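You operate a simulated robot arm through the tools that you are given. There is no shell and no other tool. Be economical: measure what you need, move in short steps, check, and stop when the job is done.

You run a simulated robot arm. Do the job below in one go: nothing can be reset, and whatever is moved stays where it is left.

JOB
Unpack the crate: strap off, lid off, green housing into the good tray.
Fine: throw the strap clamp open first; stand the strap on the table top, lay the lid on the trolley's top deck, the housing in the one-dot pocket. Set down upright: yellow strap, green-banded lidded housing.
Where things are to end (x, y in the base frame): yellow strap within 0.06 m of [0.79, -0.16].

Only the result counts: the job must be done as asked and must still hold three seconds after the hand-in. Knocking over, shifting, dropping, spilling or breaking anything else fails it. Lids that push on must go on centred and level and be pressed home; caps that screw on are set level and turned clockwise until they are tight.

ROBOT AND FRAMES
A 7-joint arm with a two-finger parallel gripper on a trunk, on a base that drives. Base frame: it is fixed to the floor where the robot stands at the start and does not move with it; the origin is under the middle of the robot, x ahead of it, y to its left, z up; the surface under the hand at the start is at about z = 0.75. Readings come in m, rad, newtons and seconds.
With the tool pointing down near the work surface it reaches from about 0.32 to 0.74 m from the robot's upright axis, wherever it stands. Its first joint turns from -2.007 to 2.007 rad. Places, roughly: one-dot pocket of the grey good tray [0.6, -0.1, 0.8]; red brake lever [-0.1, 1.5, 0.9]; strap clamp [0.5, 0.1, 0.9]; top deck of the trolley [0.2, 1.2, 0.7]; top of the packing table [0.7, 0.2, 0.8]; white trolley [0.2, 1.2, 0.5]. Payload 3.91 kg.
The TCP is the grasp point between the finger pads, 0.03 m short of the fingertips. In the tool frame z runs along the fingers and y along their closing line. The gripper opens to 0.11 m. The fingers are 0.02 m wide and 0.01 m thick; the gripper's body (0.048 by 0.112 m) begins 0.055 m behind the TCP.
Orientation is that of the tool frame in the base frame, as a unit quaternion [w, x, y, z]. With the fingers straight down and closing along the base's y, the tool's x points along the base's -x, its y along +y and its z along -z.

CONTROLS
- The arm moves only by the tool apply_moves. Its argument "targets" is text: rows parted by semicolons, each of 7 numbers parted by spaces: the shift along the tool's x, y, z in units of 25 mm (1.0 is 25 mm), then the turn, a rotation vector about the tool's x, y, z in units of 4 degrees (1.0 is 4 degrees), then the gripper command, from -1 (fully open) to 1 (shut), values between in proportion. In form: tx ty tz rx ry rz claw; .... A call has 1 to 12 rows; each row shifts and turns the commanded pose from where the row before left it, along the tool's axes as they then stand. A call with a number of a shift or a turn outside -1 to 1 is refused whole. A row lasts 0.2 s, in which the tool goes at most 0.05 m and 0.15 rad; a call with a longer step from one row to the next is refused whole, and so is a gripper value outside its range. A pose out of reach is approached as far as the arm can. The call stops where the force on the tool passes 40 N (or 10 N more than at its start, if that is more) or the arm is blocked; 0.2 s more then pass. Each finger travels about 0.108 m/s and halts on what it meets, pressing with about 44 N; the grip force reading is that of the motor and also rises with nothing between the fingers. The clock runs only during rows and for 0.2 s after the last one: add rows that do not move to give the fingers time. The reply holds the time, the measured pose of the TCP, the force on the tool along the base axes, the opening and the grip force, in the units named above and with some noise, with the torque about the TCP (base axes, N m) and any sound that the robot's microphone picked up, and new pictures: "show" is both (left out), scene, wrist or none.
- Cameras (640 x 400 px; columns grow to the right, rows downward): "scene" is now at [0.0175, 0.1449, 1.6096]; the picture's right is [-0.11, -0.99, 0.00], its down [-0.73, 0.08, -0.68] and it looks along [0.67, -0.07, -0.74] (base axes); focal length 276 px, centre (320, 200). "wrist" rides on the gripper at [0.072, 0.017, -0.103] in the tool frame; the picture's right is [-0.23, 0.97, 0.00], its down [-0.76, -0.18, -0.62] and it looks along [-0.61, -0.14, 0.78] (tool axes); focal length 222 px, centre (320, 200). There is no depth. A picture from a camera that has moved, and an enlarged one, comes with that camera's place and axes in the base frame and with its lens.
- move_column(by): slides the trunk up (or, below 0, down) by that many m; the arm and the scene camera ride with it, the base frame stays. It gives what a move gives, with no picture.
- base_move(legs): drives the robot by 1 to 6 legs, each [ahead, turn to the left] in m and rad, along the robot's own axes; the way and the turn of a leg run together, so that a leg with both is an arc; at most 1.5 m and 3.142 rad a leg. The arm and the cameras ride along, it lands a little off, and it stops where it bumps. It gives what a move gives, and a new picture of the scene camera.
- pan_tilt(pan, tilt): turns the head with the scene camera to pan (to the left, within 2.705 rad either way) and tilt (down, from -0.506 to 1.204), counted from straight ahead of the robot. It gives what a move gives, and a new picture of the scene camera.
- enlarge(camera, box): a new picture of the part [left, top, right, bottom] of that camera's present view, enlarged. It takes no simulated time.
- close_job(): hands the job in; it is judged then, once.

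Work in short steps. Places have to be worked out from the pictures, the camera data and where the tool is seen: move nearer, look again, correct. Check each grasp and each placing, and mend what went wrong. You have 120 turns and 260 pictures in all, those below and enlarged ones among them. Open the gripper and draw the arm clear of the work before you hand the job in, unless the task says otherwise; then end with one line.

The tools are called after ">>>" as a command line: name --argument value ..., lists and objects as JSON in quotes. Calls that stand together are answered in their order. apply_moves: Moves the arm, as the interface text tells. Its arguments: {"type":"object","properties":{"targets":{"type":"string"},"show":{"type":"string","enum":["both","scene","wrist","none"]}},"required":["targets"]} The other tools are called the same way: move_column (by) slides the trunk up or down; base_move (legs) drives the base; pan_tilt (pan, tilt) turns the head that bears the scene camera; enlarge (camera, box) takes an enlarged picture of a part of a camera's view; close_job () hands the job in.

At the start:

```text
clock: 0.0
ee_pos: [0.5323, 0.1057, 1.1234]
tool_rot: [0.0, 0.0, 1.0, 0.0]
wrist_force: [-0.9, 0.4, 0.8]
wrist_torque: [0.03, 0.0, 0.0]
opening: 0.1097
gripper_force: 0.0
trunk travel left (down, up): [-0.725, 0.265]
robot x, y, heading: [0.0022, -0.0, -0.002]
head pan, tilt: [-0.11, 0.829]
```

scene: 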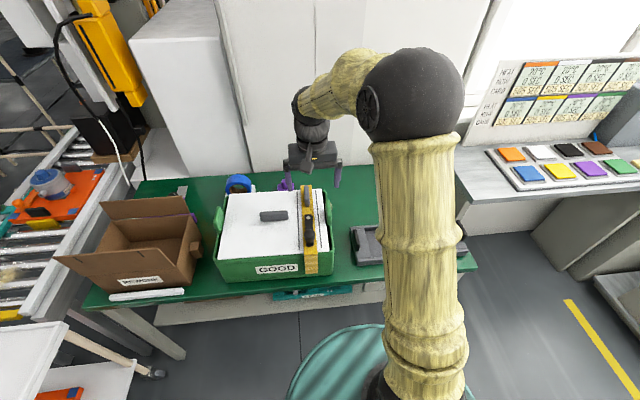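
wrist: 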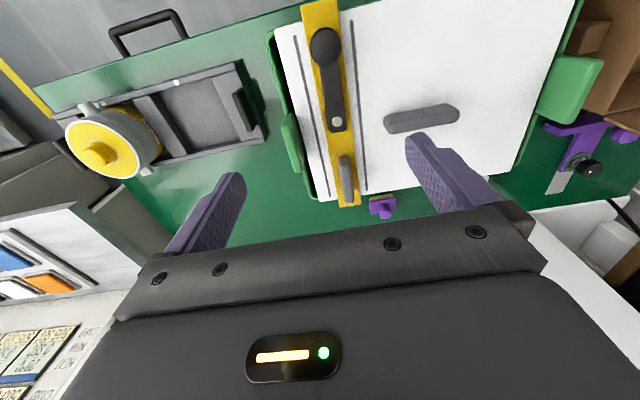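

The crate is ahead with a yellow strap across its lid and a clamp lever on the strap; I take close views first.

>>> enlarge --camera "scene" --box '[200, 160, 360, 290]'

>>> enlarge --camera "wrist" --box '[40, 0, 640, 240]'

>>> pan_tilt --pan 1.4 --tilt 0.7

```text
3.08 times, centred on (280, 225) of scene
camera zoom: at [0.0175, 0.1449, 1.6096], right [-0.11, -0.99, 0.0], down [-0.73, 0.08, -0.68], along [0.67, -0.07, -0.74], focal length 850 px, centre (443, 123)
```

zoom: 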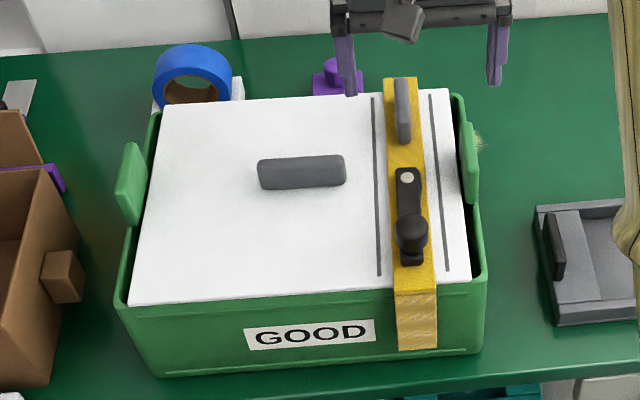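

```text
1.07 times, centred on (340, 120) of wrist (not enlarged: the box is as wide or as high as the picture)
camera zoom: at [0.46, 0.1231, 1.2262], right [0.23, 0.97, 0.0], down [0.76, -0.18, 0.62], along [0.61, -0.14, -0.78], focal length 237 px, centre (299, 285)
```

zoom: 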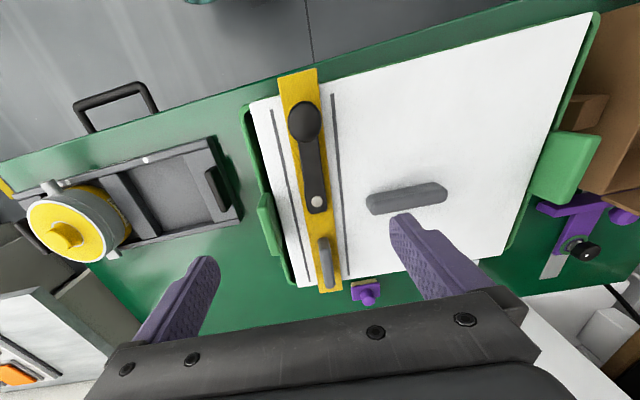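

```text
clock: 1.6
ee_pos: [0.5332, 0.1058, 1.1221]
tool_rot: [0.0, 0.0, 1.0, 0.0]
wrist_force: [0.6, 0.5, 0.1]
wrist_torque: [0.02, -0.05, 0.01]
opening: 0.1101
gripper_force: 0.0
trunk travel left (down, up): [-0.725, 0.265]
robot x, y, heading: [0.0012, -0.0013, 0.0]
head pan, tilt: [1.4, 0.7]
camera scene: at [-0.0467, 0.2373, 1.6203], right [0.99, -0.17, 0.0], down [-0.11, -0.63, -0.76], along [0.13, 0.75, -0.64], focal length 276 px, centre (320, 200)
```

scene: 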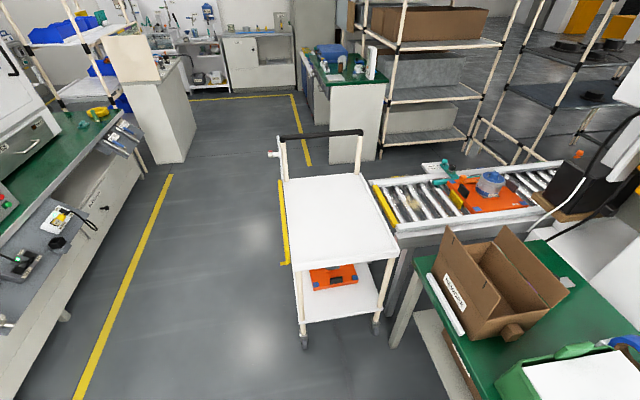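

The trolley stands to the left with a handle at its far end. I look at the brake lever and the floor around it.

>>> enlarge --camera "scene" --box '[250, 110, 410, 210]'

>>> enlarge --camera "scene" --box '[250, 170, 490, 350]'

>>> pan_tilt --pan -0.3 --tilt 1.0

```text
4.00 times, centred on (330, 160) of scene
camera zoom: at [-0.0467, 0.2373, 1.6203], right [0.99, -0.17, 0.0], down [-0.11, -0.63, -0.76], along [0.13, 0.75, -0.64], focal length 1106 px, centre (280, 360)
```

zoom: 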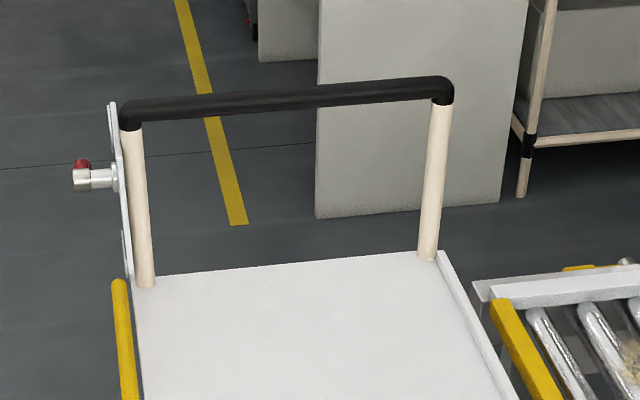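

```text
2.22 times, centred on (370, 260) of scene
camera zoom: at [-0.0467, 0.2373, 1.6203], right [0.99, -0.17, 0.0], down [-0.11, -0.63, -0.76], along [0.13, 0.75, -0.64], focal length 614 px, centre (209, 67)
```

zoom: 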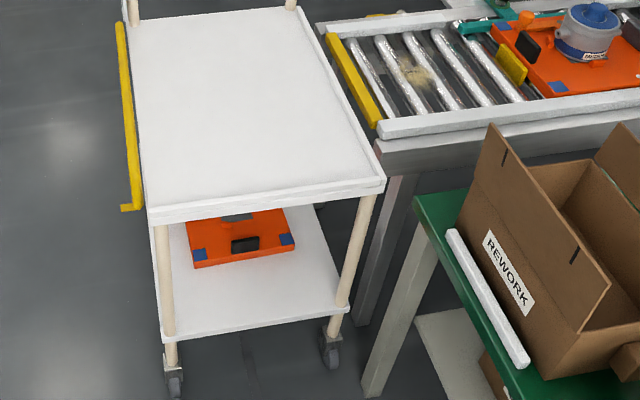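

```text
clock: 3.3
ee_pos: [0.5313, 0.1046, 1.1223]
tool_rot: [0.0, 0.0, 1.0, 0.0]
wrist_force: [-0.1, 0.0, -0.4]
wrist_torque: [-0.02, -0.01, -0.02]
opening: 0.1101
gripper_force: 0.0
trunk travel left (down, up): [-0.725, 0.265]
robot x, y, heading: [-0.0007, -0.0011, 0.001]
head pan, tilt: [-0.3, 1.0]
camera scene: at [0.0054, 0.1331, 1.5969], right [-0.3, -0.96, 0.0], down [-0.8, 0.25, -0.54], along [0.52, -0.16, -0.84], focal length 276 px, centre (320, 200)
```

scene: 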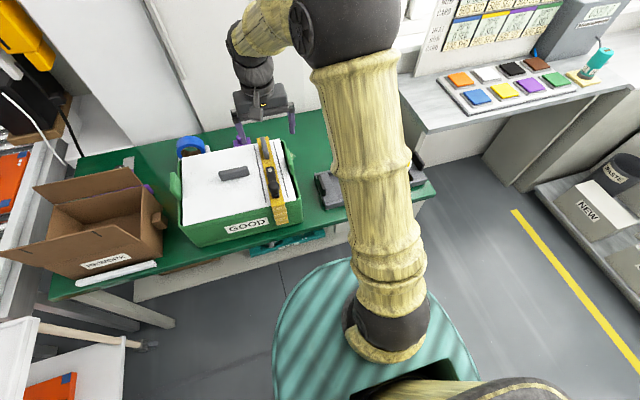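

I need a clear view of the tray, the strap goal and the crate, so I draw the hand back and to the right to look with the wrist camera.

>>> apply_moves --targets "0.7 -1 0 0 0 0 -1;0.7 -1 0 0 0 0 -1;0.7 -1 0 0 0 0 -1;0.7 -1 0 0 0 0 -1;0.7 -1 0 0 0 0 -1;0.7 -1 0 0 0 0 -1;0.7 -1 0 0 0 0 -1;0.7 -1 0 0 0 0 -1;0 0 0 0 0 0 -1"

>>> enlarge --camera "wrist" --box '[100, 0, 500, 220]'

>>> pan_tilt --pan 0.1 --tilt 0.9

```text
clock: 5.3
ee_pos: [0.3926, -0.0955, 1.1227]
tool_rot: [0.0, 0.0, 1.0, 0.0]
wrist_force: [-1.1, -0.3, 0.0]
wrist_torque: [0.0, -0.05, -0.03]
opening: 0.11
gripper_force: 0.0
trunk travel left (down, up): [-0.725, 0.265]
robot x, y, heading: [-0.0007, -0.0018, 0.003]
head pan, tilt: [-0.3, 1.0]
camera scene: at [0.0055, 0.1331, 1.5969], right [-0.3, -0.96, 0.0], down [-0.8, 0.25, -0.54], along [0.52, -0.16, -0.84], focal length 276 px, centre (320, 200)
camera wrist: at [0.3195, -0.077, 1.2259], right [0.23, 0.97, 0.0], down [0.76, -0.18, 0.62], along [0.61, -0.14, -0.78], focal length 222 px, centre (320, 200)
```

scene: 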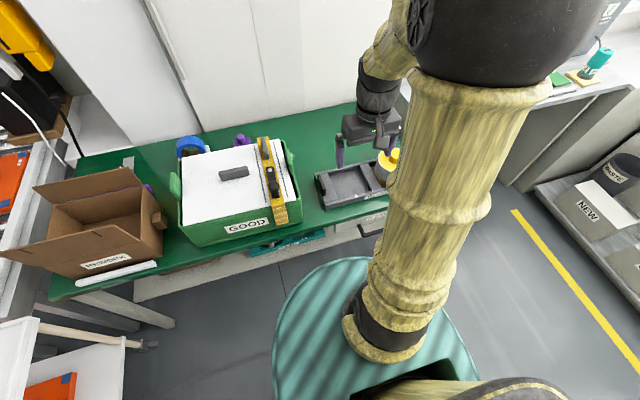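
wrist: 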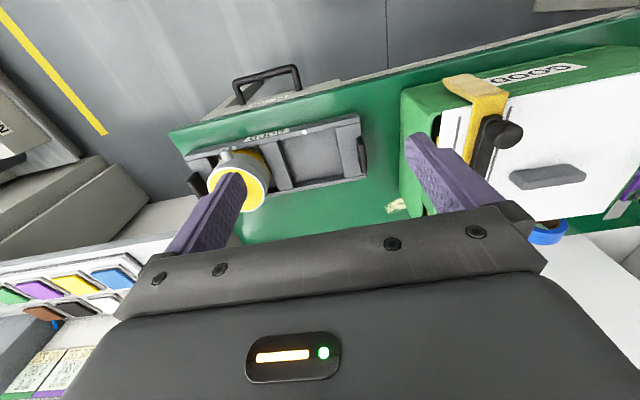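

```text
1.60 times, centred on (300, 110) of wrist
camera zoom: at [0.3195, -0.077, 1.2259], right [0.23, 0.97, 0.0], down [0.76, -0.18, 0.62], along [0.61, -0.14, -0.78], focal length 355 px, centre (352, 344)
```

zoom: 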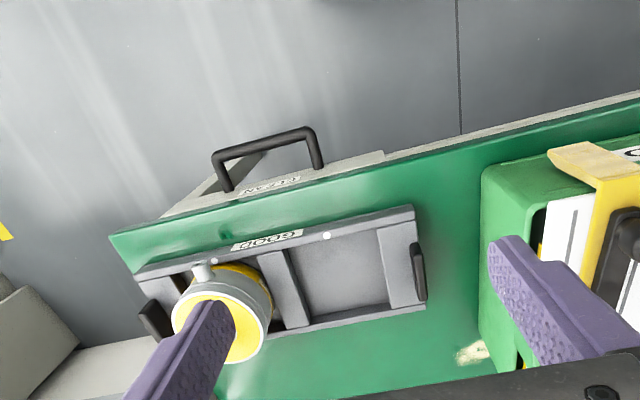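

```text
clock: 6.2
ee_pos: [0.3917, -0.0956, 1.1224]
tool_rot: [0.0, -0.001, 1.0, 0.0]
wrist_force: [0.4, -0.2, 0.1]
wrist_torque: [0.0, -0.02, -0.01]
opening: 0.1099
gripper_force: 0.1
trunk travel left (down, up): [-0.725, 0.265]
robot x, y, heading: [0.0026, -0.0005, -0.007]
head pan, tilt: [0.099, 0.901]
camera scene: at [0.0138, 0.1609, 1.6041], right [0.1, -1.0, 0.0], down [-0.78, -0.08, -0.62], along [0.62, 0.06, -0.78], focal length 276 px, centre (320, 200)
```

scene: 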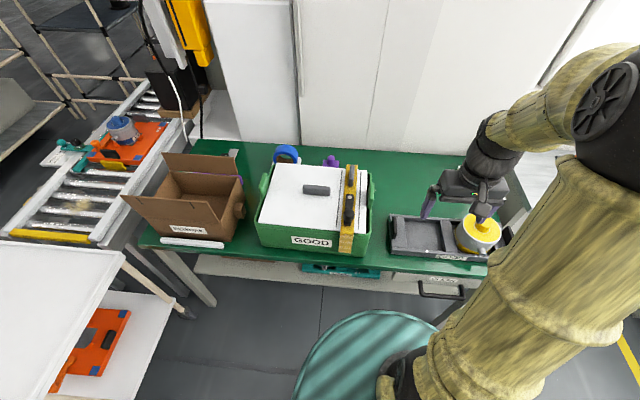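

The good tray has its one-dot pocket on the left (centre about 0.55, -0.15), the yellow-lidded housing sits in the other. Now close views of crate and of the table's right side.

>>> enlarge --camera "scene" --box '[240, 140, 400, 260]'

>>> enlarge --camera "scene" --box '[360, 140, 540, 280]'

```text
3.33 times, centred on (320, 200) of scene
camera zoom: at [0.0138, 0.1609, 1.6041], right [0.1, -1.0, 0.0], down [-0.78, -0.08, -0.62], along [0.62, 0.06, -0.78], focal length 921 px, centre (320, 200)
```

zoom: 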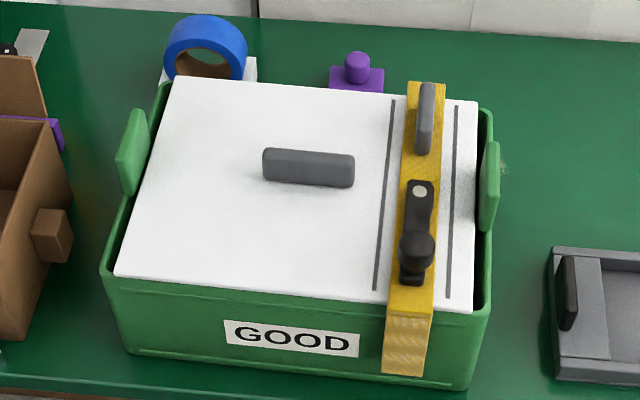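

```text
2.86 times, centred on (450, 210) of scene
camera zoom: at [0.0138, 0.1609, 1.6041], right [0.1, -1.0, 0.0], down [-0.78, -0.08, -0.62], along [0.62, 0.06, -0.78], focal length 790 px, centre (-51, 171)
```

zoom: 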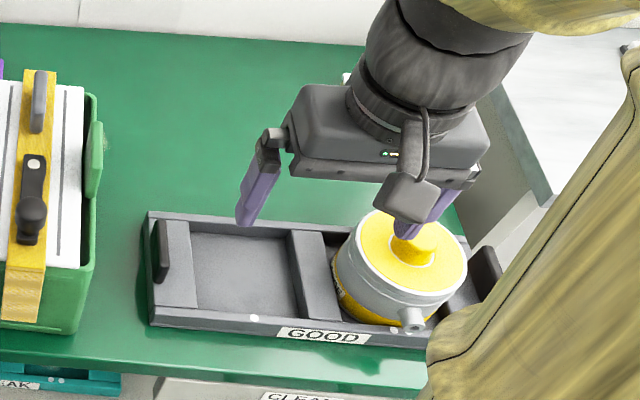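

Crate lid top is near z 0.89, strap about 0.30 m long along x at y≈0.118, its lever's knob near x≈0.49. I go above it for a close look.

>>> apply_moves --targets "-0.44 0.86 0.2 0 0 0 -1;-0.44 0.86 0.2 0 0 0 -1;-0.44 0.86 0.2 0 0 0 -1;-0.44 0.86 0.2 0 0 0 -1;-0.44 0.86 0.2 0 0 0 -1;-0.44 0.86 0.2 0 0 0 -1;-0.44 0.86 0.2 0 0 0 -1;-0.44 0.86 0.2 0 0 0 -1;-0.44 0.86 0.2 0 0 0 -1;-0.44 0.86 0.2 0 0 0 -1;0 0 0 0 0 0 -1" --show "both"

>>> enlarge --camera "wrist" --box '[200, 0, 480, 200]'

>>> enlarge --camera "scene" --box '[310, 150, 410, 260]'

```text
clock: 8.6
ee_pos: [0.5023, 0.1203, 1.0725]
tool_rot: [0.0, 0.0, 1.0, 0.0]
wrist_force: [0.3, -0.5, 0.5]
wrist_torque: [0.04, 0.01, 0.02]
opening: 0.1101
gripper_force: 0.0
trunk travel left (down, up): [-0.725, 0.265]
robot x, y, heading: [-0.0006, 0.0029, -0.003]
head pan, tilt: [0.099, 0.901]
camera scene: at [0.0136, 0.1608, 1.6042], right [0.1, -1.0, 0.0], down [-0.78, -0.08, -0.62], along [0.62, 0.06, -0.78], focal length 276 px, centre (320, 200)
camera wrist: at [0.4303, 0.1385, 1.176], right [0.23, 0.97, 0.0], down [0.76, -0.18, 0.62], along [0.61, -0.14, -0.78], focal length 222 px, centre (320, 200)
```

scene: 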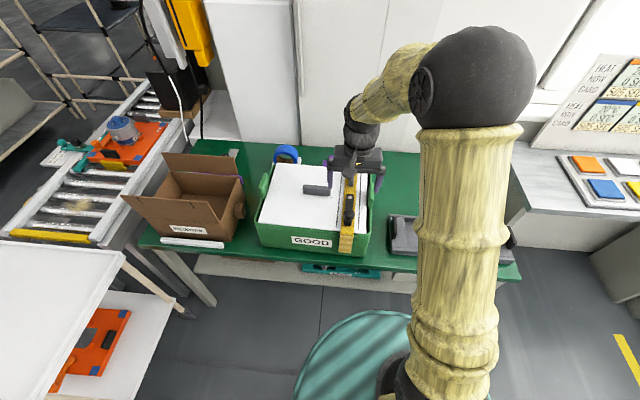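
wrist: 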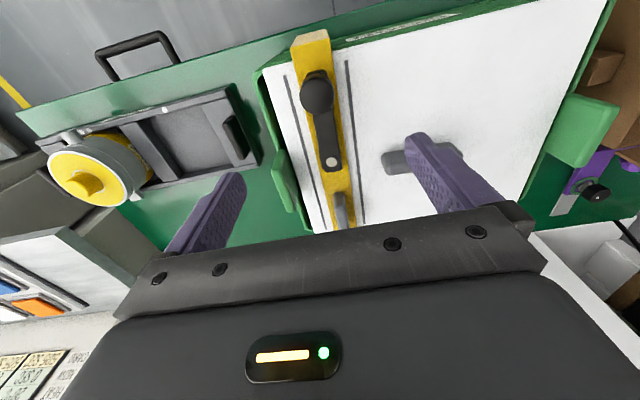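

```text
2.00 times, centred on (340, 100) of wrist
camera zoom: at [0.4303, 0.1385, 1.176], right [0.23, 0.97, 0.0], down [0.76, -0.18, 0.62], along [0.61, -0.14, -0.78], focal length 444 px, centre (280, 400)
```

zoom: 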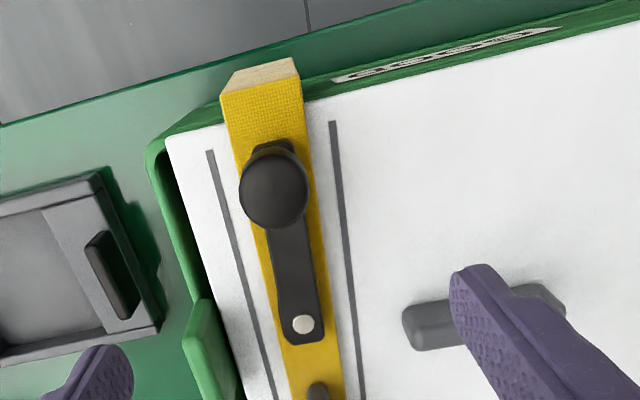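

```text
3.64 times, centred on (360, 205) of scene
camera zoom: at [0.0136, 0.1608, 1.6042], right [0.1, -1.0, 0.0], down [-0.78, -0.08, -0.62], along [0.62, 0.06, -0.78], focal length 1005 px, centre (174, 182)
```

zoom: 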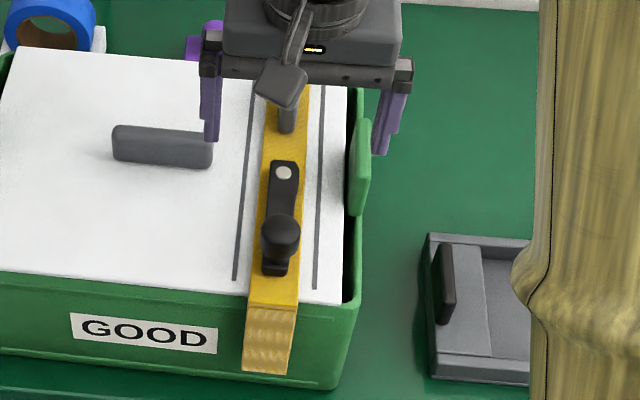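

Triangulating gives knob centre ≈(0.479, 0.123, 0.967), pivot pin ≈(0.562, 0.121, 0.939), strap top z≈0.912. I bring the open fingers down over the knob, not closing yet.

>>> apply_moves --targets "0.45 0.05 0.8 0 0 0 -1;0.45 0.05 0.8 0 0 0 -1;0 0 0.8 0 0 0 -1;0 0 0.8 0 0 0 -1;0 0 0.8 0 0 0 -1;0 0 0 0 0 0 -1" --show "both"

>>> enlarge --camera "scene" --box '[310, 140, 410, 250]'

```text
clock: 10.0
ee_pos: [0.4804, 0.1229, 0.9726]
tool_rot: [0.0, 0.0, 1.0, 0.0]
wrist_force: [0.0, -0.4, -0.4]
wrist_torque: [0.05, -0.02, 0.02]
opening: 0.1099
gripper_force: 0.1
trunk travel left (down, up): [-0.725, 0.265]
robot x, y, heading: [-0.0025, 0.0044, 0.001]
head pan, tilt: [0.099, 0.901]
camera scene: at [0.0137, 0.1611, 1.6042], right [0.1, -1.0, 0.0], down [-0.78, -0.08, -0.62], along [0.62, 0.06, -0.78], focal length 276 px, centre (320, 200)
camera wrist: at [0.4072, 0.1405, 1.0756], right [0.23, 0.97, 0.0], down [0.76, -0.18, 0.62], along [0.61, -0.14, -0.78], focal length 222 px, centre (320, 200)
```

scene: 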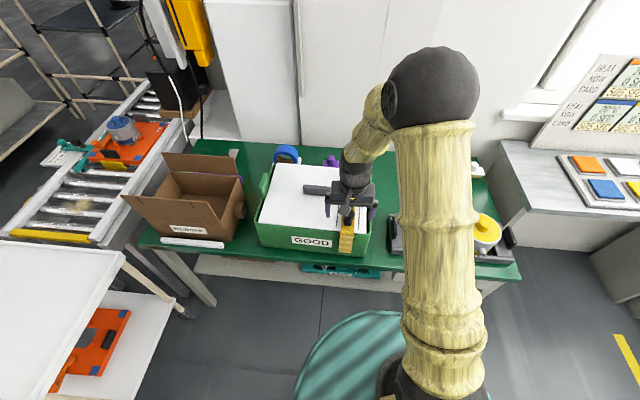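
wrist: 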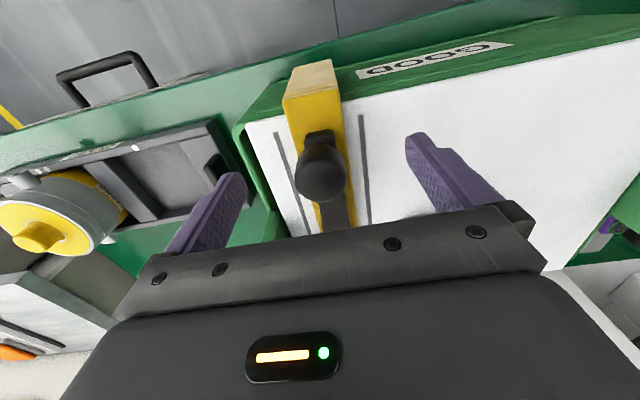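

```text
3.64 times, centred on (360, 195) of scene
camera zoom: at [0.0137, 0.1611, 1.6042], right [0.1, -1.0, 0.0], down [-0.78, -0.08, -0.62], along [0.62, 0.06, -0.78], focal length 1005 px, centre (174, 218)
```

zoom: 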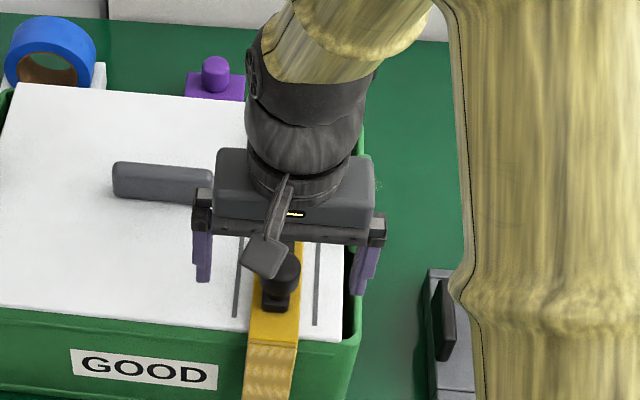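

The knob sits between the fingers, about 6 mm nearer than the TCP. I shift and close on it.

>>> apply_moves --targets "0.2 0.1 0.2 0 0 0 -0.5;0 0 0 0 0 0 0;0 0 0 0 0 0 0.5;0 0 0 0 0 0 1;0 0 0 0 0 0 1" --show "wrist"

```text
clock: 11.2
ee_pos: [0.4742, 0.1255, 0.9673]
tool_rot: [0.0, 0.0, 1.0, 0.0]
wrist_force: [-0.9, -3.0, 0.1]
wrist_torque: [-0.08, -0.18, -0.18]
opening: 0.0298
gripper_force: 44.4
trunk travel left (down, up): [-0.725, 0.265]
robot x, y, heading: [0.0021, 0.0006, -0.001]
head pan, tilt: [0.099, 0.901]
camera wrist: at [0.4022, 0.1427, 1.0708], right [0.23, 0.97, 0.0], down [0.76, -0.18, 0.62], along [0.61, -0.14, -0.78], focal length 222 px, centre (320, 200)
```

wrist: 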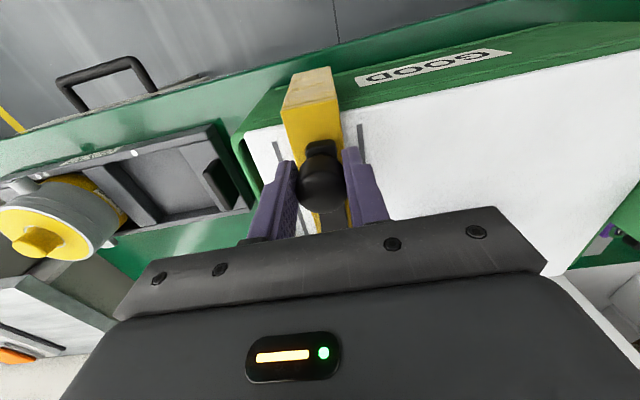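

The knob is held (0.030 m). I test a 4 mm lift to feel whether the lever flips upward.

>>> apply_moves --targets "0 0 -0.16 0 0 0 1;0 0 0 0 0 0 1" --show "none"

```text
clock: 11.8
ee_pos: [0.4754, 0.1256, 0.9706]
tool_rot: [-0.002, 0.0, 1.0, 0.0]
wrist_force: [-1.4, -1.2, -15.4]
wrist_torque: [-0.26, 0.63, 0.01]
opening: 0.0301
gripper_force: 44.1
trunk travel left (down, up): [-0.725, 0.265]
robot x, y, heading: [-0.001, -0.0006, -0.001]
head pan, tilt: [0.099, 0.901]
```

A 3.3 mm lift gave 15 N. I go back and test a sideways nudge for comparison.

>>> apply_moves --targets "0 0 0.16 0 0 0 1;0 0.16 0 0 0 0 1;0 0 0 0 0 0 1" --show "none"

>>> apply_moves --targets "0 -0.32 0 0 0 0 1;0 0 0 0 0 0 1" --show "none"

```text
clock: 12.6
ee_pos: [0.4751, 0.1282, 0.9675]
tool_rot: [0.001, 0.001, 1.0, 0.0]
wrist_force: [-3.3, -7.6, -5.9]
wrist_torque: [-0.11, 0.06, -0.55]
opening: 0.0299
gripper_force: 43.6
trunk travel left (down, up): [-0.725, 0.265]
robot x, y, heading: [-0.0017, 0.0006, 0.003]
head pan, tilt: [0.099, 0.901]
```

```text
clock: 13.2
ee_pos: [0.4759, 0.1224, 0.9668]
tool_rot: [0.002, -0.001, 1.0, 0.0]
wrist_force: [-0.4, 7.7, -4.0]
wrist_torque: [0.24, -0.37, 0.22]
opening: 0.0298
gripper_force: 44.1
trunk travel left (down, up): [-0.725, 0.265]
robot x, y, heading: [-0.0001, -0.0007, -0.003]
head pan, tilt: [0.099, 0.901]
```

Both are springy, sideways softer. I try a somewhat larger sideways arc (about 5°, turning about the pin), watching the force.

>>> apply_moves --targets "0 -0.1 0 0 0 -0.6 1;0 -0.1 0 0 0 -0.7 1;0 0 0 0 0 0 1" --show "wrist"

```text
clock: 14.0
ee_pos: [0.4757, 0.1163, 0.9677]
tool_rot: [0.001, -0.045, 0.999, 0.0]
wrist_force: [3.0, 6.7, 0.7]
wrist_torque: [0.03, -0.3, -0.83]
opening: 0.0305
gripper_force: 44.4
trunk travel left (down, up): [-0.725, 0.265]
robot x, y, heading: [0.0007, 0.0009, -0.002]
head pan, tilt: [0.099, 0.901]
camera wrist: at [0.4021, 0.1277, 1.071], right [0.14, 0.99, 0.0], down [0.77, -0.11, 0.62], along [0.62, -0.09, -0.78], focal length 222 px, centre (320, 200)
```

wrist: 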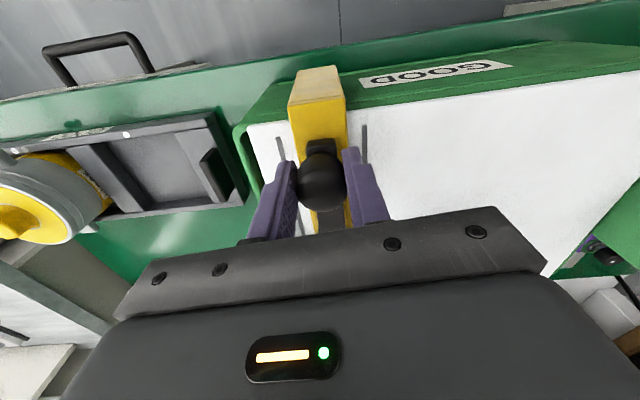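

The knob moved 9 mm with force staying ~7 N, so the lever seems to swing (or something slid). I check the scene view.

>>> enlarge --camera "scene" --box '[240, 140, 400, 260]'

>>> enlarge --camera "wrist" --box '[240, 50, 420, 240]'

```text
3.33 times, centred on (320, 200) of scene
camera zoom: at [0.0143, 0.1621, 1.6041], right [0.1, -1.0, 0.0], down [-0.78, -0.08, -0.62], along [0.62, 0.06, -0.78], focal length 921 px, centre (320, 200)
```

zoom: 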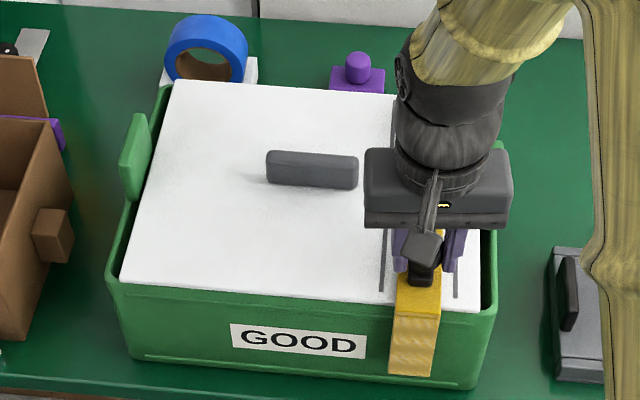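

```text
2.11 times, centred on (330, 145) of wrist
camera zoom: at [0.4021, 0.1277, 1.071], right [0.14, 0.99, 0.0], down [0.77, -0.11, 0.62], along [0.62, -0.09, -0.78], focal length 468 px, centre (299, 316)
```

zoom: 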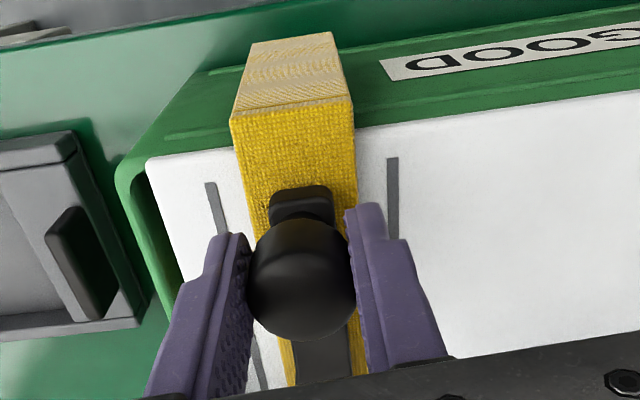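

The whole crate slid about 6 mm instead, so the lever does not swing sideways. I push it back the same way and undo the turn.

>>> apply_moves --targets "0 0.25 0 0 0 0.7 1;0 0.27 0 0 0 0.6 1;0 0 0 0 0 0 1;0 -0.1 0 0 0 0 1;0 0 0 0 0 0 1" --show "none"

>>> enlarge --camera "scene" --box '[240, 140, 400, 260]'

```text
clock: 15.2
ee_pos: [0.4739, 0.1256, 0.9685]
tool_rot: [0.0, 0.0, 1.0, 0.0]
wrist_force: [0.2, -5.7, 0.3]
wrist_torque: [-0.05, 1.05, -0.36]
opening: 0.0303
gripper_force: 44.0
trunk travel left (down, up): [-0.725, 0.265]
robot x, y, heading: [0.0009, -0.0008, -0.004]
head pan, tilt: [0.099, 0.901]
```

```text
3.33 times, centred on (320, 200) of scene
camera zoom: at [0.0141, 0.1602, 1.6042], right [0.1, -1.0, 0.0], down [-0.78, -0.08, -0.62], along [0.62, 0.06, -0.78], focal length 921 px, centre (320, 200)
```

zoom: 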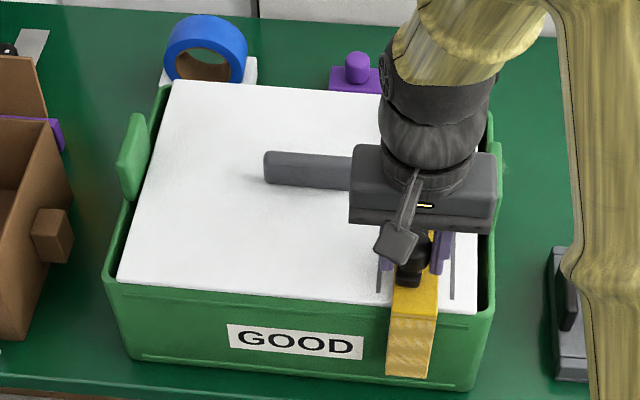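

Crate is back within about 3 mm. Now I lift along the flip arc in small steps, to see whether the detent gives.

>>> apply_moves --targets "-0.05 0 -0.12 0 0 0 1;-0.05 0 -0.12 0 0 0 1;0 0 0 0 0 0 1" --show "none"

>>> enlarge --camera "scene" --box '[240, 140, 400, 260]'

```text
clock: 16.0
ee_pos: [0.4771, 0.1268, 0.9734]
tool_rot: [-0.001, 0.0, 1.0, 0.0]
wrist_force: [-2.6, -3.3, -15.8]
wrist_torque: [-0.4, 0.76, -0.12]
opening: 0.0306
gripper_force: 44.2
trunk travel left (down, up): [-0.725, 0.265]
robot x, y, heading: [0.0008, 0.0016, 0.001]
head pan, tilt: [0.099, 0.901]
```

```text
3.33 times, centred on (320, 200) of scene
camera zoom: at [0.0151, 0.161, 1.604], right [0.1, -1.0, 0.0], down [-0.78, -0.08, -0.62], along [0.62, 0.06, -0.78], focal length 921 px, centre (320, 200)
```

zoom: 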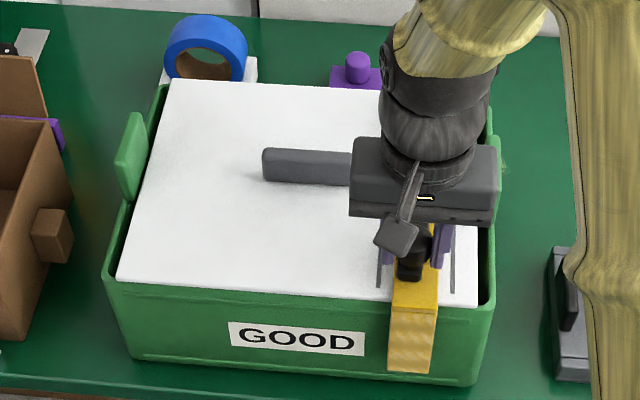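

Lifting saturates at ~15 N and tips the crate front slightly, so I need to see how the lever is hinged. I lower, release, back off, and tilt the hand for a low look from the near side.

>>> apply_moves --targets "0.1 0 0.24 0 0 0 1;0 0 0 0 0 0 0;0 0 0 0 0 0 -1;0 0 0 0 0 0 -1;0 0 -1 0 0 0 -1;0 0 -1 0 0 0 -1;0 0 -1 0 0 0 -1;1 0 -0.5 0 0 0 -1;1 0 0 0 0 0 -1;1 0 0 0 0 0 -1;1 0 0 0 0 0 -1;1 0 0 0 0 0 -1" --show "none"

>>> apply_moves --targets "0 0 0 0 -1 0 -1;0 0 0 0 -1 0 -1;0 0 0 0 -1 0 -1;0 0 0 0 -1 0 -1;0 0 0 0 -1 0 -1;0 0 0 0 -1 0 -1;0 0 0 0 -1 0 -1;0 0 0 0 -1 0 -1;0 0 0 0 -1 0 -1;0 0 0 0 -1 0 -1;0 0 0 0 0 0 -1" --show "both"

```text
clock: 18.6
ee_pos: [0.3484, 0.1262, 1.0561]
tool_rot: [-0.001, 0.0, 1.0, 0.0]
wrist_force: [-0.5, 0.3, -1.0]
wrist_torque: [-0.01, 0.0, 0.04]
opening: 0.1103
gripper_force: 0.0
trunk travel left (down, up): [-0.725, 0.265]
robot x, y, heading: [-0.0027, 0.0015, 0.002]
head pan, tilt: [0.099, 0.901]
```

```text
clock: 21.0
ee_pos: [0.3976, 0.1544, 1.0666]
tool_rot: [0.31, 0.004, 0.951, -0.004]
wrist_force: [-0.8, -0.8, 0.8]
wrist_torque: [-0.01, 0.0, -0.05]
opening: 0.1099
gripper_force: 0.1
out of reach, approached as far as the arm can: row 5, 6, 7, 8, 9, 10
trunk travel left (down, up): [-0.725, 0.265]
robot x, y, heading: [-0.0002, 0.001, 0.001]
head pan, tilt: [0.099, 0.901]
camera scene: at [0.0139, 0.1608, 1.6042], right [0.1, -1.0, 0.0], down [-0.78, -0.08, -0.62], along [0.62, 0.06, -0.78], focal length 276 px, centre (320, 200)
camera wrist: at [0.2779, 0.1734, 1.1069], right [0.19, 0.97, 0.13], down [0.25, -0.17, 0.95], along [0.95, -0.15, -0.27], focal length 222 px, centre (320, 200)
```

scene: 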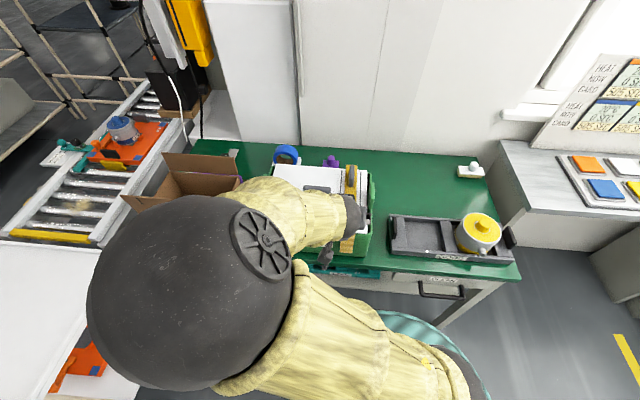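
wrist: 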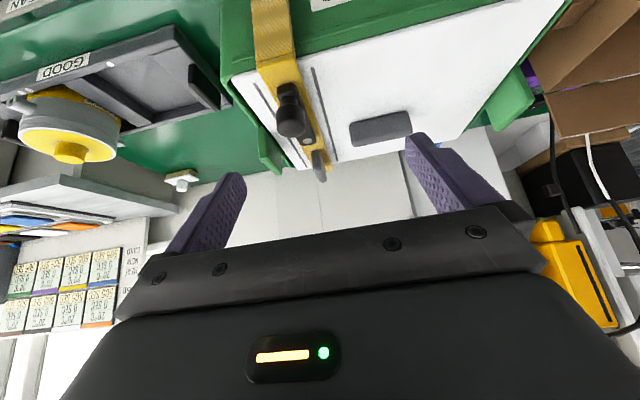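

>>> enlarge --camera "wrist" --box '[240, 60, 360, 190]'

>>> enlarge --camera "scene" --box '[310, 130, 530, 280]'

```text
3.08 times, centred on (300, 125) of wrist
camera zoom: at [0.2779, 0.1734, 1.1069], right [0.19, 0.97, 0.13], down [0.25, -0.17, 0.95], along [0.95, -0.15, -0.27], focal length 684 px, centre (382, 431)
```

zoom: 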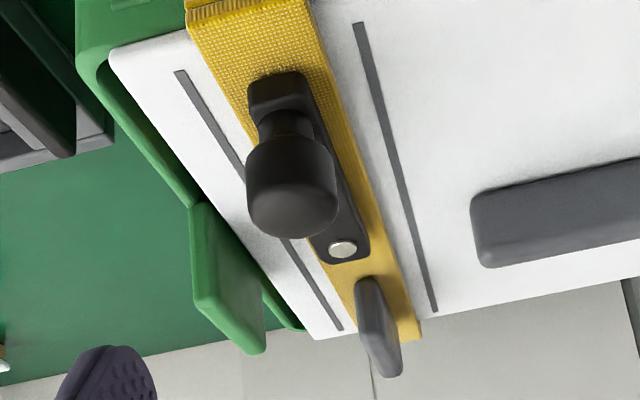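

```text
2.67 times, centred on (420, 205) of scene
camera zoom: at [0.0139, 0.1608, 1.6042], right [0.1, -1.0, 0.0], down [-0.78, -0.08, -0.62], along [0.62, 0.06, -0.78], focal length 737 px, centre (53, 187)
```

zoom: 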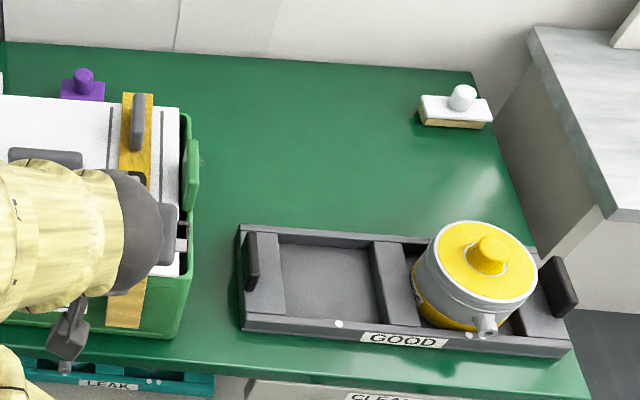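

The lever is a flat bar with a pin on its top face and a knob standing up, which looks like a sideways-swinging lever; the crate just slid first. I untilt the hand and will retry with downward pressure to hold the crate.

>>> apply_moves --targets "0 0 0 0 1 0 -1;0 0 0 0 1 0 -1;0 0 0 0 1 0 -1;0 0 0 0 1 0 -1;0 0 0 0 1 0 -1;0 0 0 0 1 0 -1;0 0 0 0 1 0 -1;0 0 0 0 1 0 -1;0 0 0 0 1 0 -1;0 0 0 0 1 0 -1;0 0 0 0 0 0 -1" --show "wrist"

>>> enlarge --camera "wrist" --box '[200, 0, 480, 200]'

```text
clock: 23.4
ee_pos: [0.3963, 0.1504, 1.0479]
tool_rot: [-0.003, 0.008, 1.0, -0.009]
wrist_force: [0.6, 0.2, -1.0]
wrist_torque: [0.0, -0.01, -0.02]
opening: 0.1101
gripper_force: 0.1
out of reach, approached as far as the arm can: row 2, 3, 4
trunk travel left (down, up): [-0.725, 0.265]
robot x, y, heading: [0.0007, -0.0023, -0.001]
head pan, tilt: [0.099, 0.901]
camera wrist: at [0.3244, 0.1713, 1.1504], right [0.24, 0.97, -0.02], down [0.76, -0.18, 0.62], along [0.6, -0.17, -0.78], focal length 222 px, centre (320, 200)
```

wrist: 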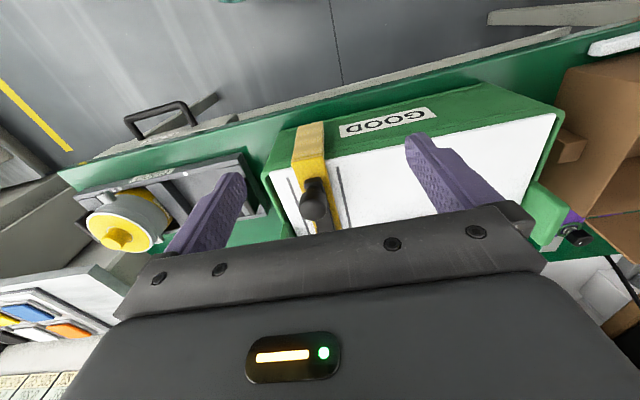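

```text
2.00 times, centred on (340, 100) of wrist
camera zoom: at [0.3244, 0.1713, 1.1504], right [0.24, 0.97, -0.02], down [0.76, -0.18, 0.62], along [0.6, -0.17, -0.78], focal length 444 px, centre (280, 400)
```

zoom: 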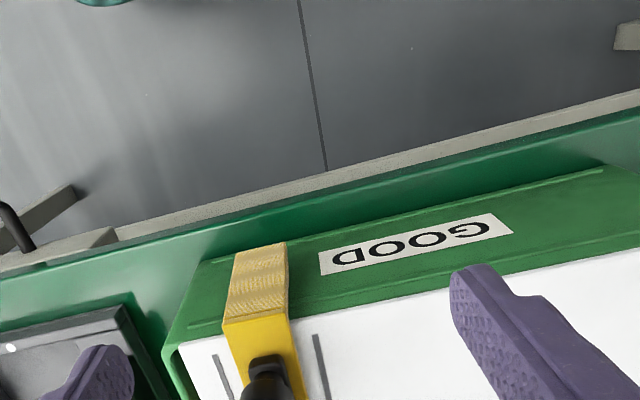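

Undoing the small residual tilt and returning above the knob, then down around it.

>>> apply_moves --targets "-0.8 -0.25 0 -0.26 -0.09 -0.23 -1;-0.8 -0.25 0 0 0 0 -1;-0.8 -0.25 0 0 0 0 -1;-0.75 -0.25 0.3 0 0 0 -1;0 0 0.8 0 0 0 -1;0 0 0.8 0 0 0 -1;0 0 0.8 0 0 0 -1;0 0 0.8 0 0 0 -1;0 0 0 0 0 0 -1" --show "both"

>>> enlarge --camera "wrist" --box '[220, 40, 420, 230]'

```text
clock: 25.4
ee_pos: [0.4758, 0.124, 0.9595]
tool_rot: [0.001, 0.0, 1.0, 0.0]
wrist_force: [0.3, 0.0, 0.0]
wrist_torque: [-0.03, 0.0, -0.01]
opening: 0.1099
gripper_force: 0.0
trunk travel left (down, up): [-0.725, 0.265]
robot x, y, heading: [0.0038, -0.0005, -0.0]
head pan, tilt: [0.099, 0.901]
camera scene: at [0.0137, 0.1611, 1.6041], right [0.1, -1.0, 0.0], down [-0.78, -0.08, -0.62], along [0.62, 0.06, -0.78], focal length 276 px, centre (320, 200)
camera wrist: at [0.4024, 0.1434, 1.0623], right [0.23, 0.97, 0.0], down [0.76, -0.18, 0.62], along [0.61, -0.14, -0.78], focal length 222 px, centre (320, 200)
```

scene: 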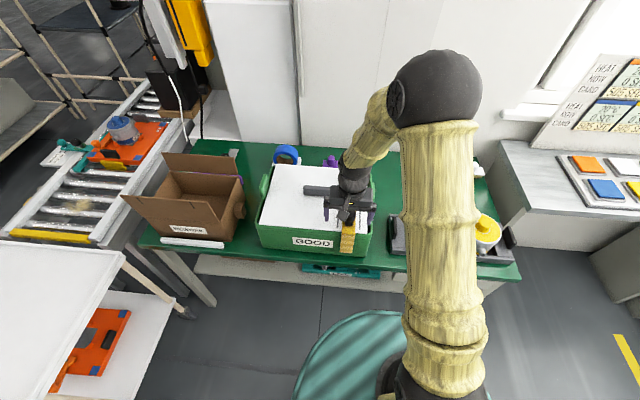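
wrist: 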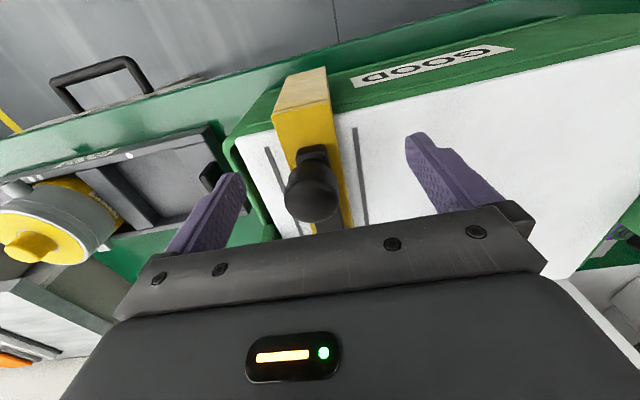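

```text
2.11 times, centred on (320, 135) of wrist
camera zoom: at [0.4024, 0.1434, 1.0623], right [0.23, 0.97, 0.0], down [0.76, -0.18, 0.62], along [0.61, -0.14, -0.78], focal length 468 px, centre (320, 337)
```

zoom: 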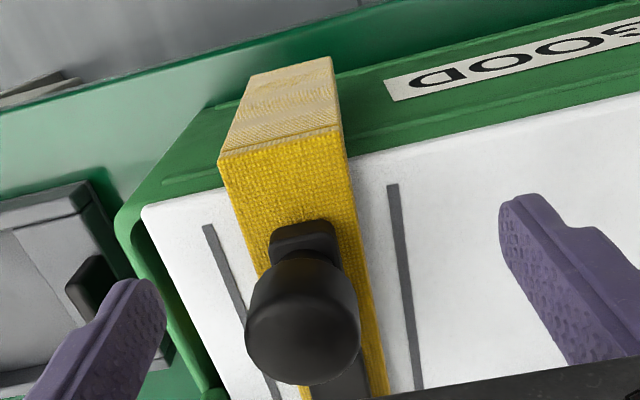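

Knob still centred. I close on it and press down gently.

>>> apply_moves --targets "0.1 0 0 0 0 0 0;0 0 0 0 0 0 1;0 0 0 0 0 0 1;0 0 0 0 0 0 1;0 0 0.08 0 0 0 1;0 0 0.08 0 0 0 1;0 0 0 0 0 0 1" --show "none"

```text
clock: 27.0
ee_pos: [0.4722, 0.1247, 0.9577]
tool_rot: [0.004, 0.001, 1.0, 0.001]
wrist_force: [-0.8, -6.0, 31.9]
wrist_torque: [-0.08, -0.31, -0.43]
opening: 0.0302
gripper_force: 44.0
trunk travel left (down, up): [-0.725, 0.265]
robot x, y, heading: [0.0023, -0.0011, 0.002]
head pan, tilt: [0.099, 0.901]
```

Pressing with 32 N. Now a sideways arc toward +y, two small steps.

>>> apply_moves --targets "0 0.1 0 0 0 0.4 1;0 0.1 0 0 0 0.4 1;0 0 0 0 0 0 1" --show "none"

>>> enlarge --camera "scene" --box '[240, 140, 400, 260]'

>>> enlarge --camera "wrist" --box '[220, 40, 420, 230]'

```text
clock: 27.8
ee_pos: [0.4724, 0.1282, 0.9568]
tool_rot: [0.004, 0.028, 1.0, 0.001]
wrist_force: [5.8, -7.1, 30.9]
wrist_torque: [-0.13, -0.45, -0.39]
opening: 0.0301
gripper_force: 44.1
trunk travel left (down, up): [-0.725, 0.265]
robot x, y, heading: [-0.0007, 0.0001, -0.002]
head pan, tilt: [0.099, 0.901]
```

```text
3.33 times, centred on (320, 200) of scene
camera zoom: at [0.012, 0.1593, 1.6044], right [0.1, -1.0, 0.0], down [-0.78, -0.08, -0.62], along [0.62, 0.06, -0.78], focal length 921 px, centre (320, 200)
```

zoom: 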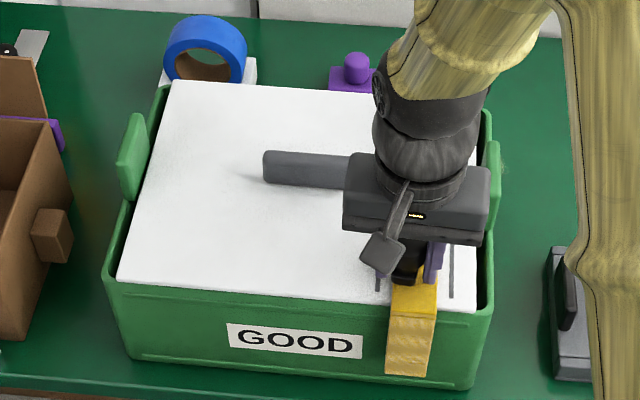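

```text
2.11 times, centred on (320, 135) of wrist
camera zoom: at [0.4005, 0.151, 1.0596], right [0.28, 0.96, 0.0], down [0.75, -0.22, 0.63], along [0.6, -0.17, -0.78], focal length 468 px, centre (320, 337)
```

zoom: 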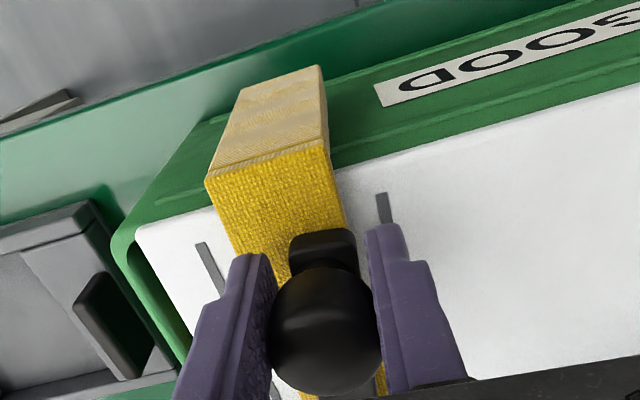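

The lever end is now offset on the strap while the crate stayed put: it swings toward +y. I keep following the arc about the pin.

>>> apply_moves --targets "-0.04 0.25 -0.02 0 0 1 1;-0.02 0.25 -0.02 0 0 1 1;-0.01 0.25 0 0 0 1 1;0 0 0 0 0 0 1" --show "none"

>>> enlarge --camera "scene" --box '[240, 140, 400, 260]'

>>> enlarge --camera "wrist" --box '[220, 40, 420, 230]'

```text
clock: 28.8
ee_pos: [0.4766, 0.1478, 0.9558]
tool_rot: [0.0, 0.133, 0.991, 0.0]
wrist_force: [-1.3, -2.8, 13.4]
wrist_torque: [-0.39, -0.11, -0.28]
opening: 0.0301
gripper_force: 44.7
trunk travel left (down, up): [-0.725, 0.265]
robot x, y, heading: [0.0049, 0.002, 0.003]
head pan, tilt: [0.099, 0.901]
```

```text
3.33 times, centred on (320, 200) of scene
camera zoom: at [0.0142, 0.1598, 1.6042], right [0.1, -0.99, 0.0], down [-0.78, -0.08, -0.62], along [0.62, 0.06, -0.78], focal length 921 px, centre (320, 200)
```

zoom: 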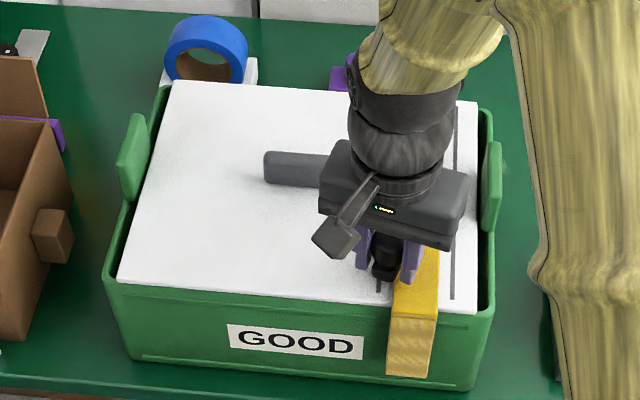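

```text
2.11 times, centred on (320, 135) of wrist
camera zoom: at [0.4111, 0.1842, 1.0595], right [0.48, 0.88, 0.0], down [0.69, -0.37, 0.62], along [0.55, -0.3, -0.78], focal length 468 px, centre (320, 337)
```

zoom: 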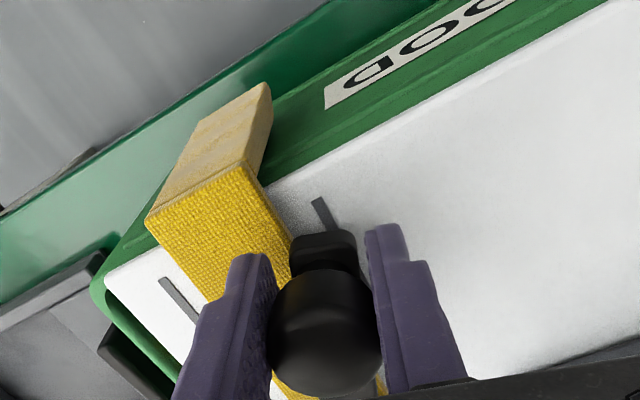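

The lever swings smoothly (about 15° now). I regrip the knob 13 mm higher so the fingertips will clear the lid handle, then go on.

>>> apply_moves --targets "0 0 0 0 0 0 0.1;0 0 -0.3 0 0 0 0.1;0 0 -0.25 0 0 0 0.1;0 0 0 0 0 0 1;0 0 0 0 0 0 1;0 0.25 0 0 0 1 1;0 0.25 0 0 0 1 1;0 0.25 0 0 0 1 1;0 0.25 0 0 0 1 1;0 0.25 0 0 0 1 1;0 0 0 0 0 0 1" --show "none"

>>> enlarge --camera "scene" --box '[240, 140, 400, 260]'

>>> enlarge --camera "wrist" --box '[180, 0, 460, 230]'

```text
clock: 31.2
ee_pos: [0.4878, 0.1766, 0.9693]
tool_rot: [0.0, 0.303, 0.953, 0.002]
wrist_force: [0.8, 0.6, -0.1]
wrist_torque: [0.12, 0.18, -0.01]
opening: 0.0299
gripper_force: 44.0
trunk travel left (down, up): [-0.725, 0.265]
robot x, y, heading: [-0.0014, -0.0042, 0.0]
head pan, tilt: [0.099, 0.901]
```

```text
3.33 times, centred on (320, 200) of scene
camera zoom: at [0.0145, 0.161, 1.6041], right [0.1, -1.0, 0.0], down [-0.78, -0.08, -0.62], along [0.62, 0.06, -0.78], focal length 921 px, centre (320, 200)
```

zoom: 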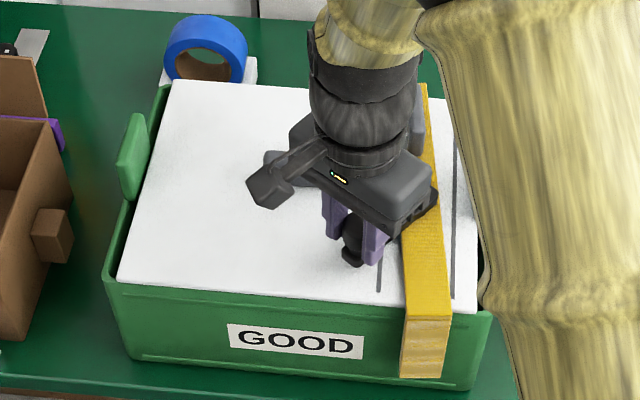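

```text
1.74 times, centred on (320, 115) of wrist
camera zoom: at [0.4397, 0.2336, 1.0733], right [0.75, 0.66, 0.0], down [0.52, -0.59, 0.62], along [0.41, -0.47, -0.78], focal length 386 px, centre (320, 348)
```

zoom: 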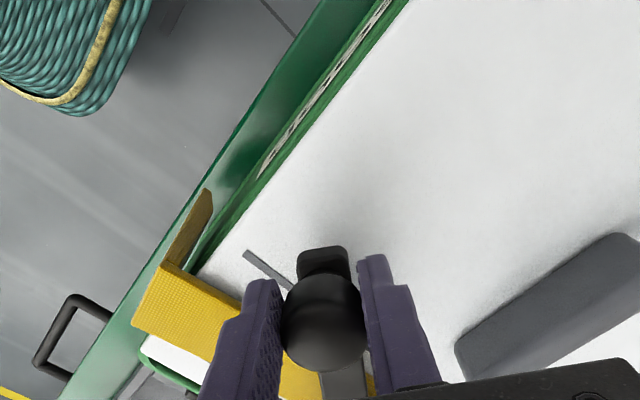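

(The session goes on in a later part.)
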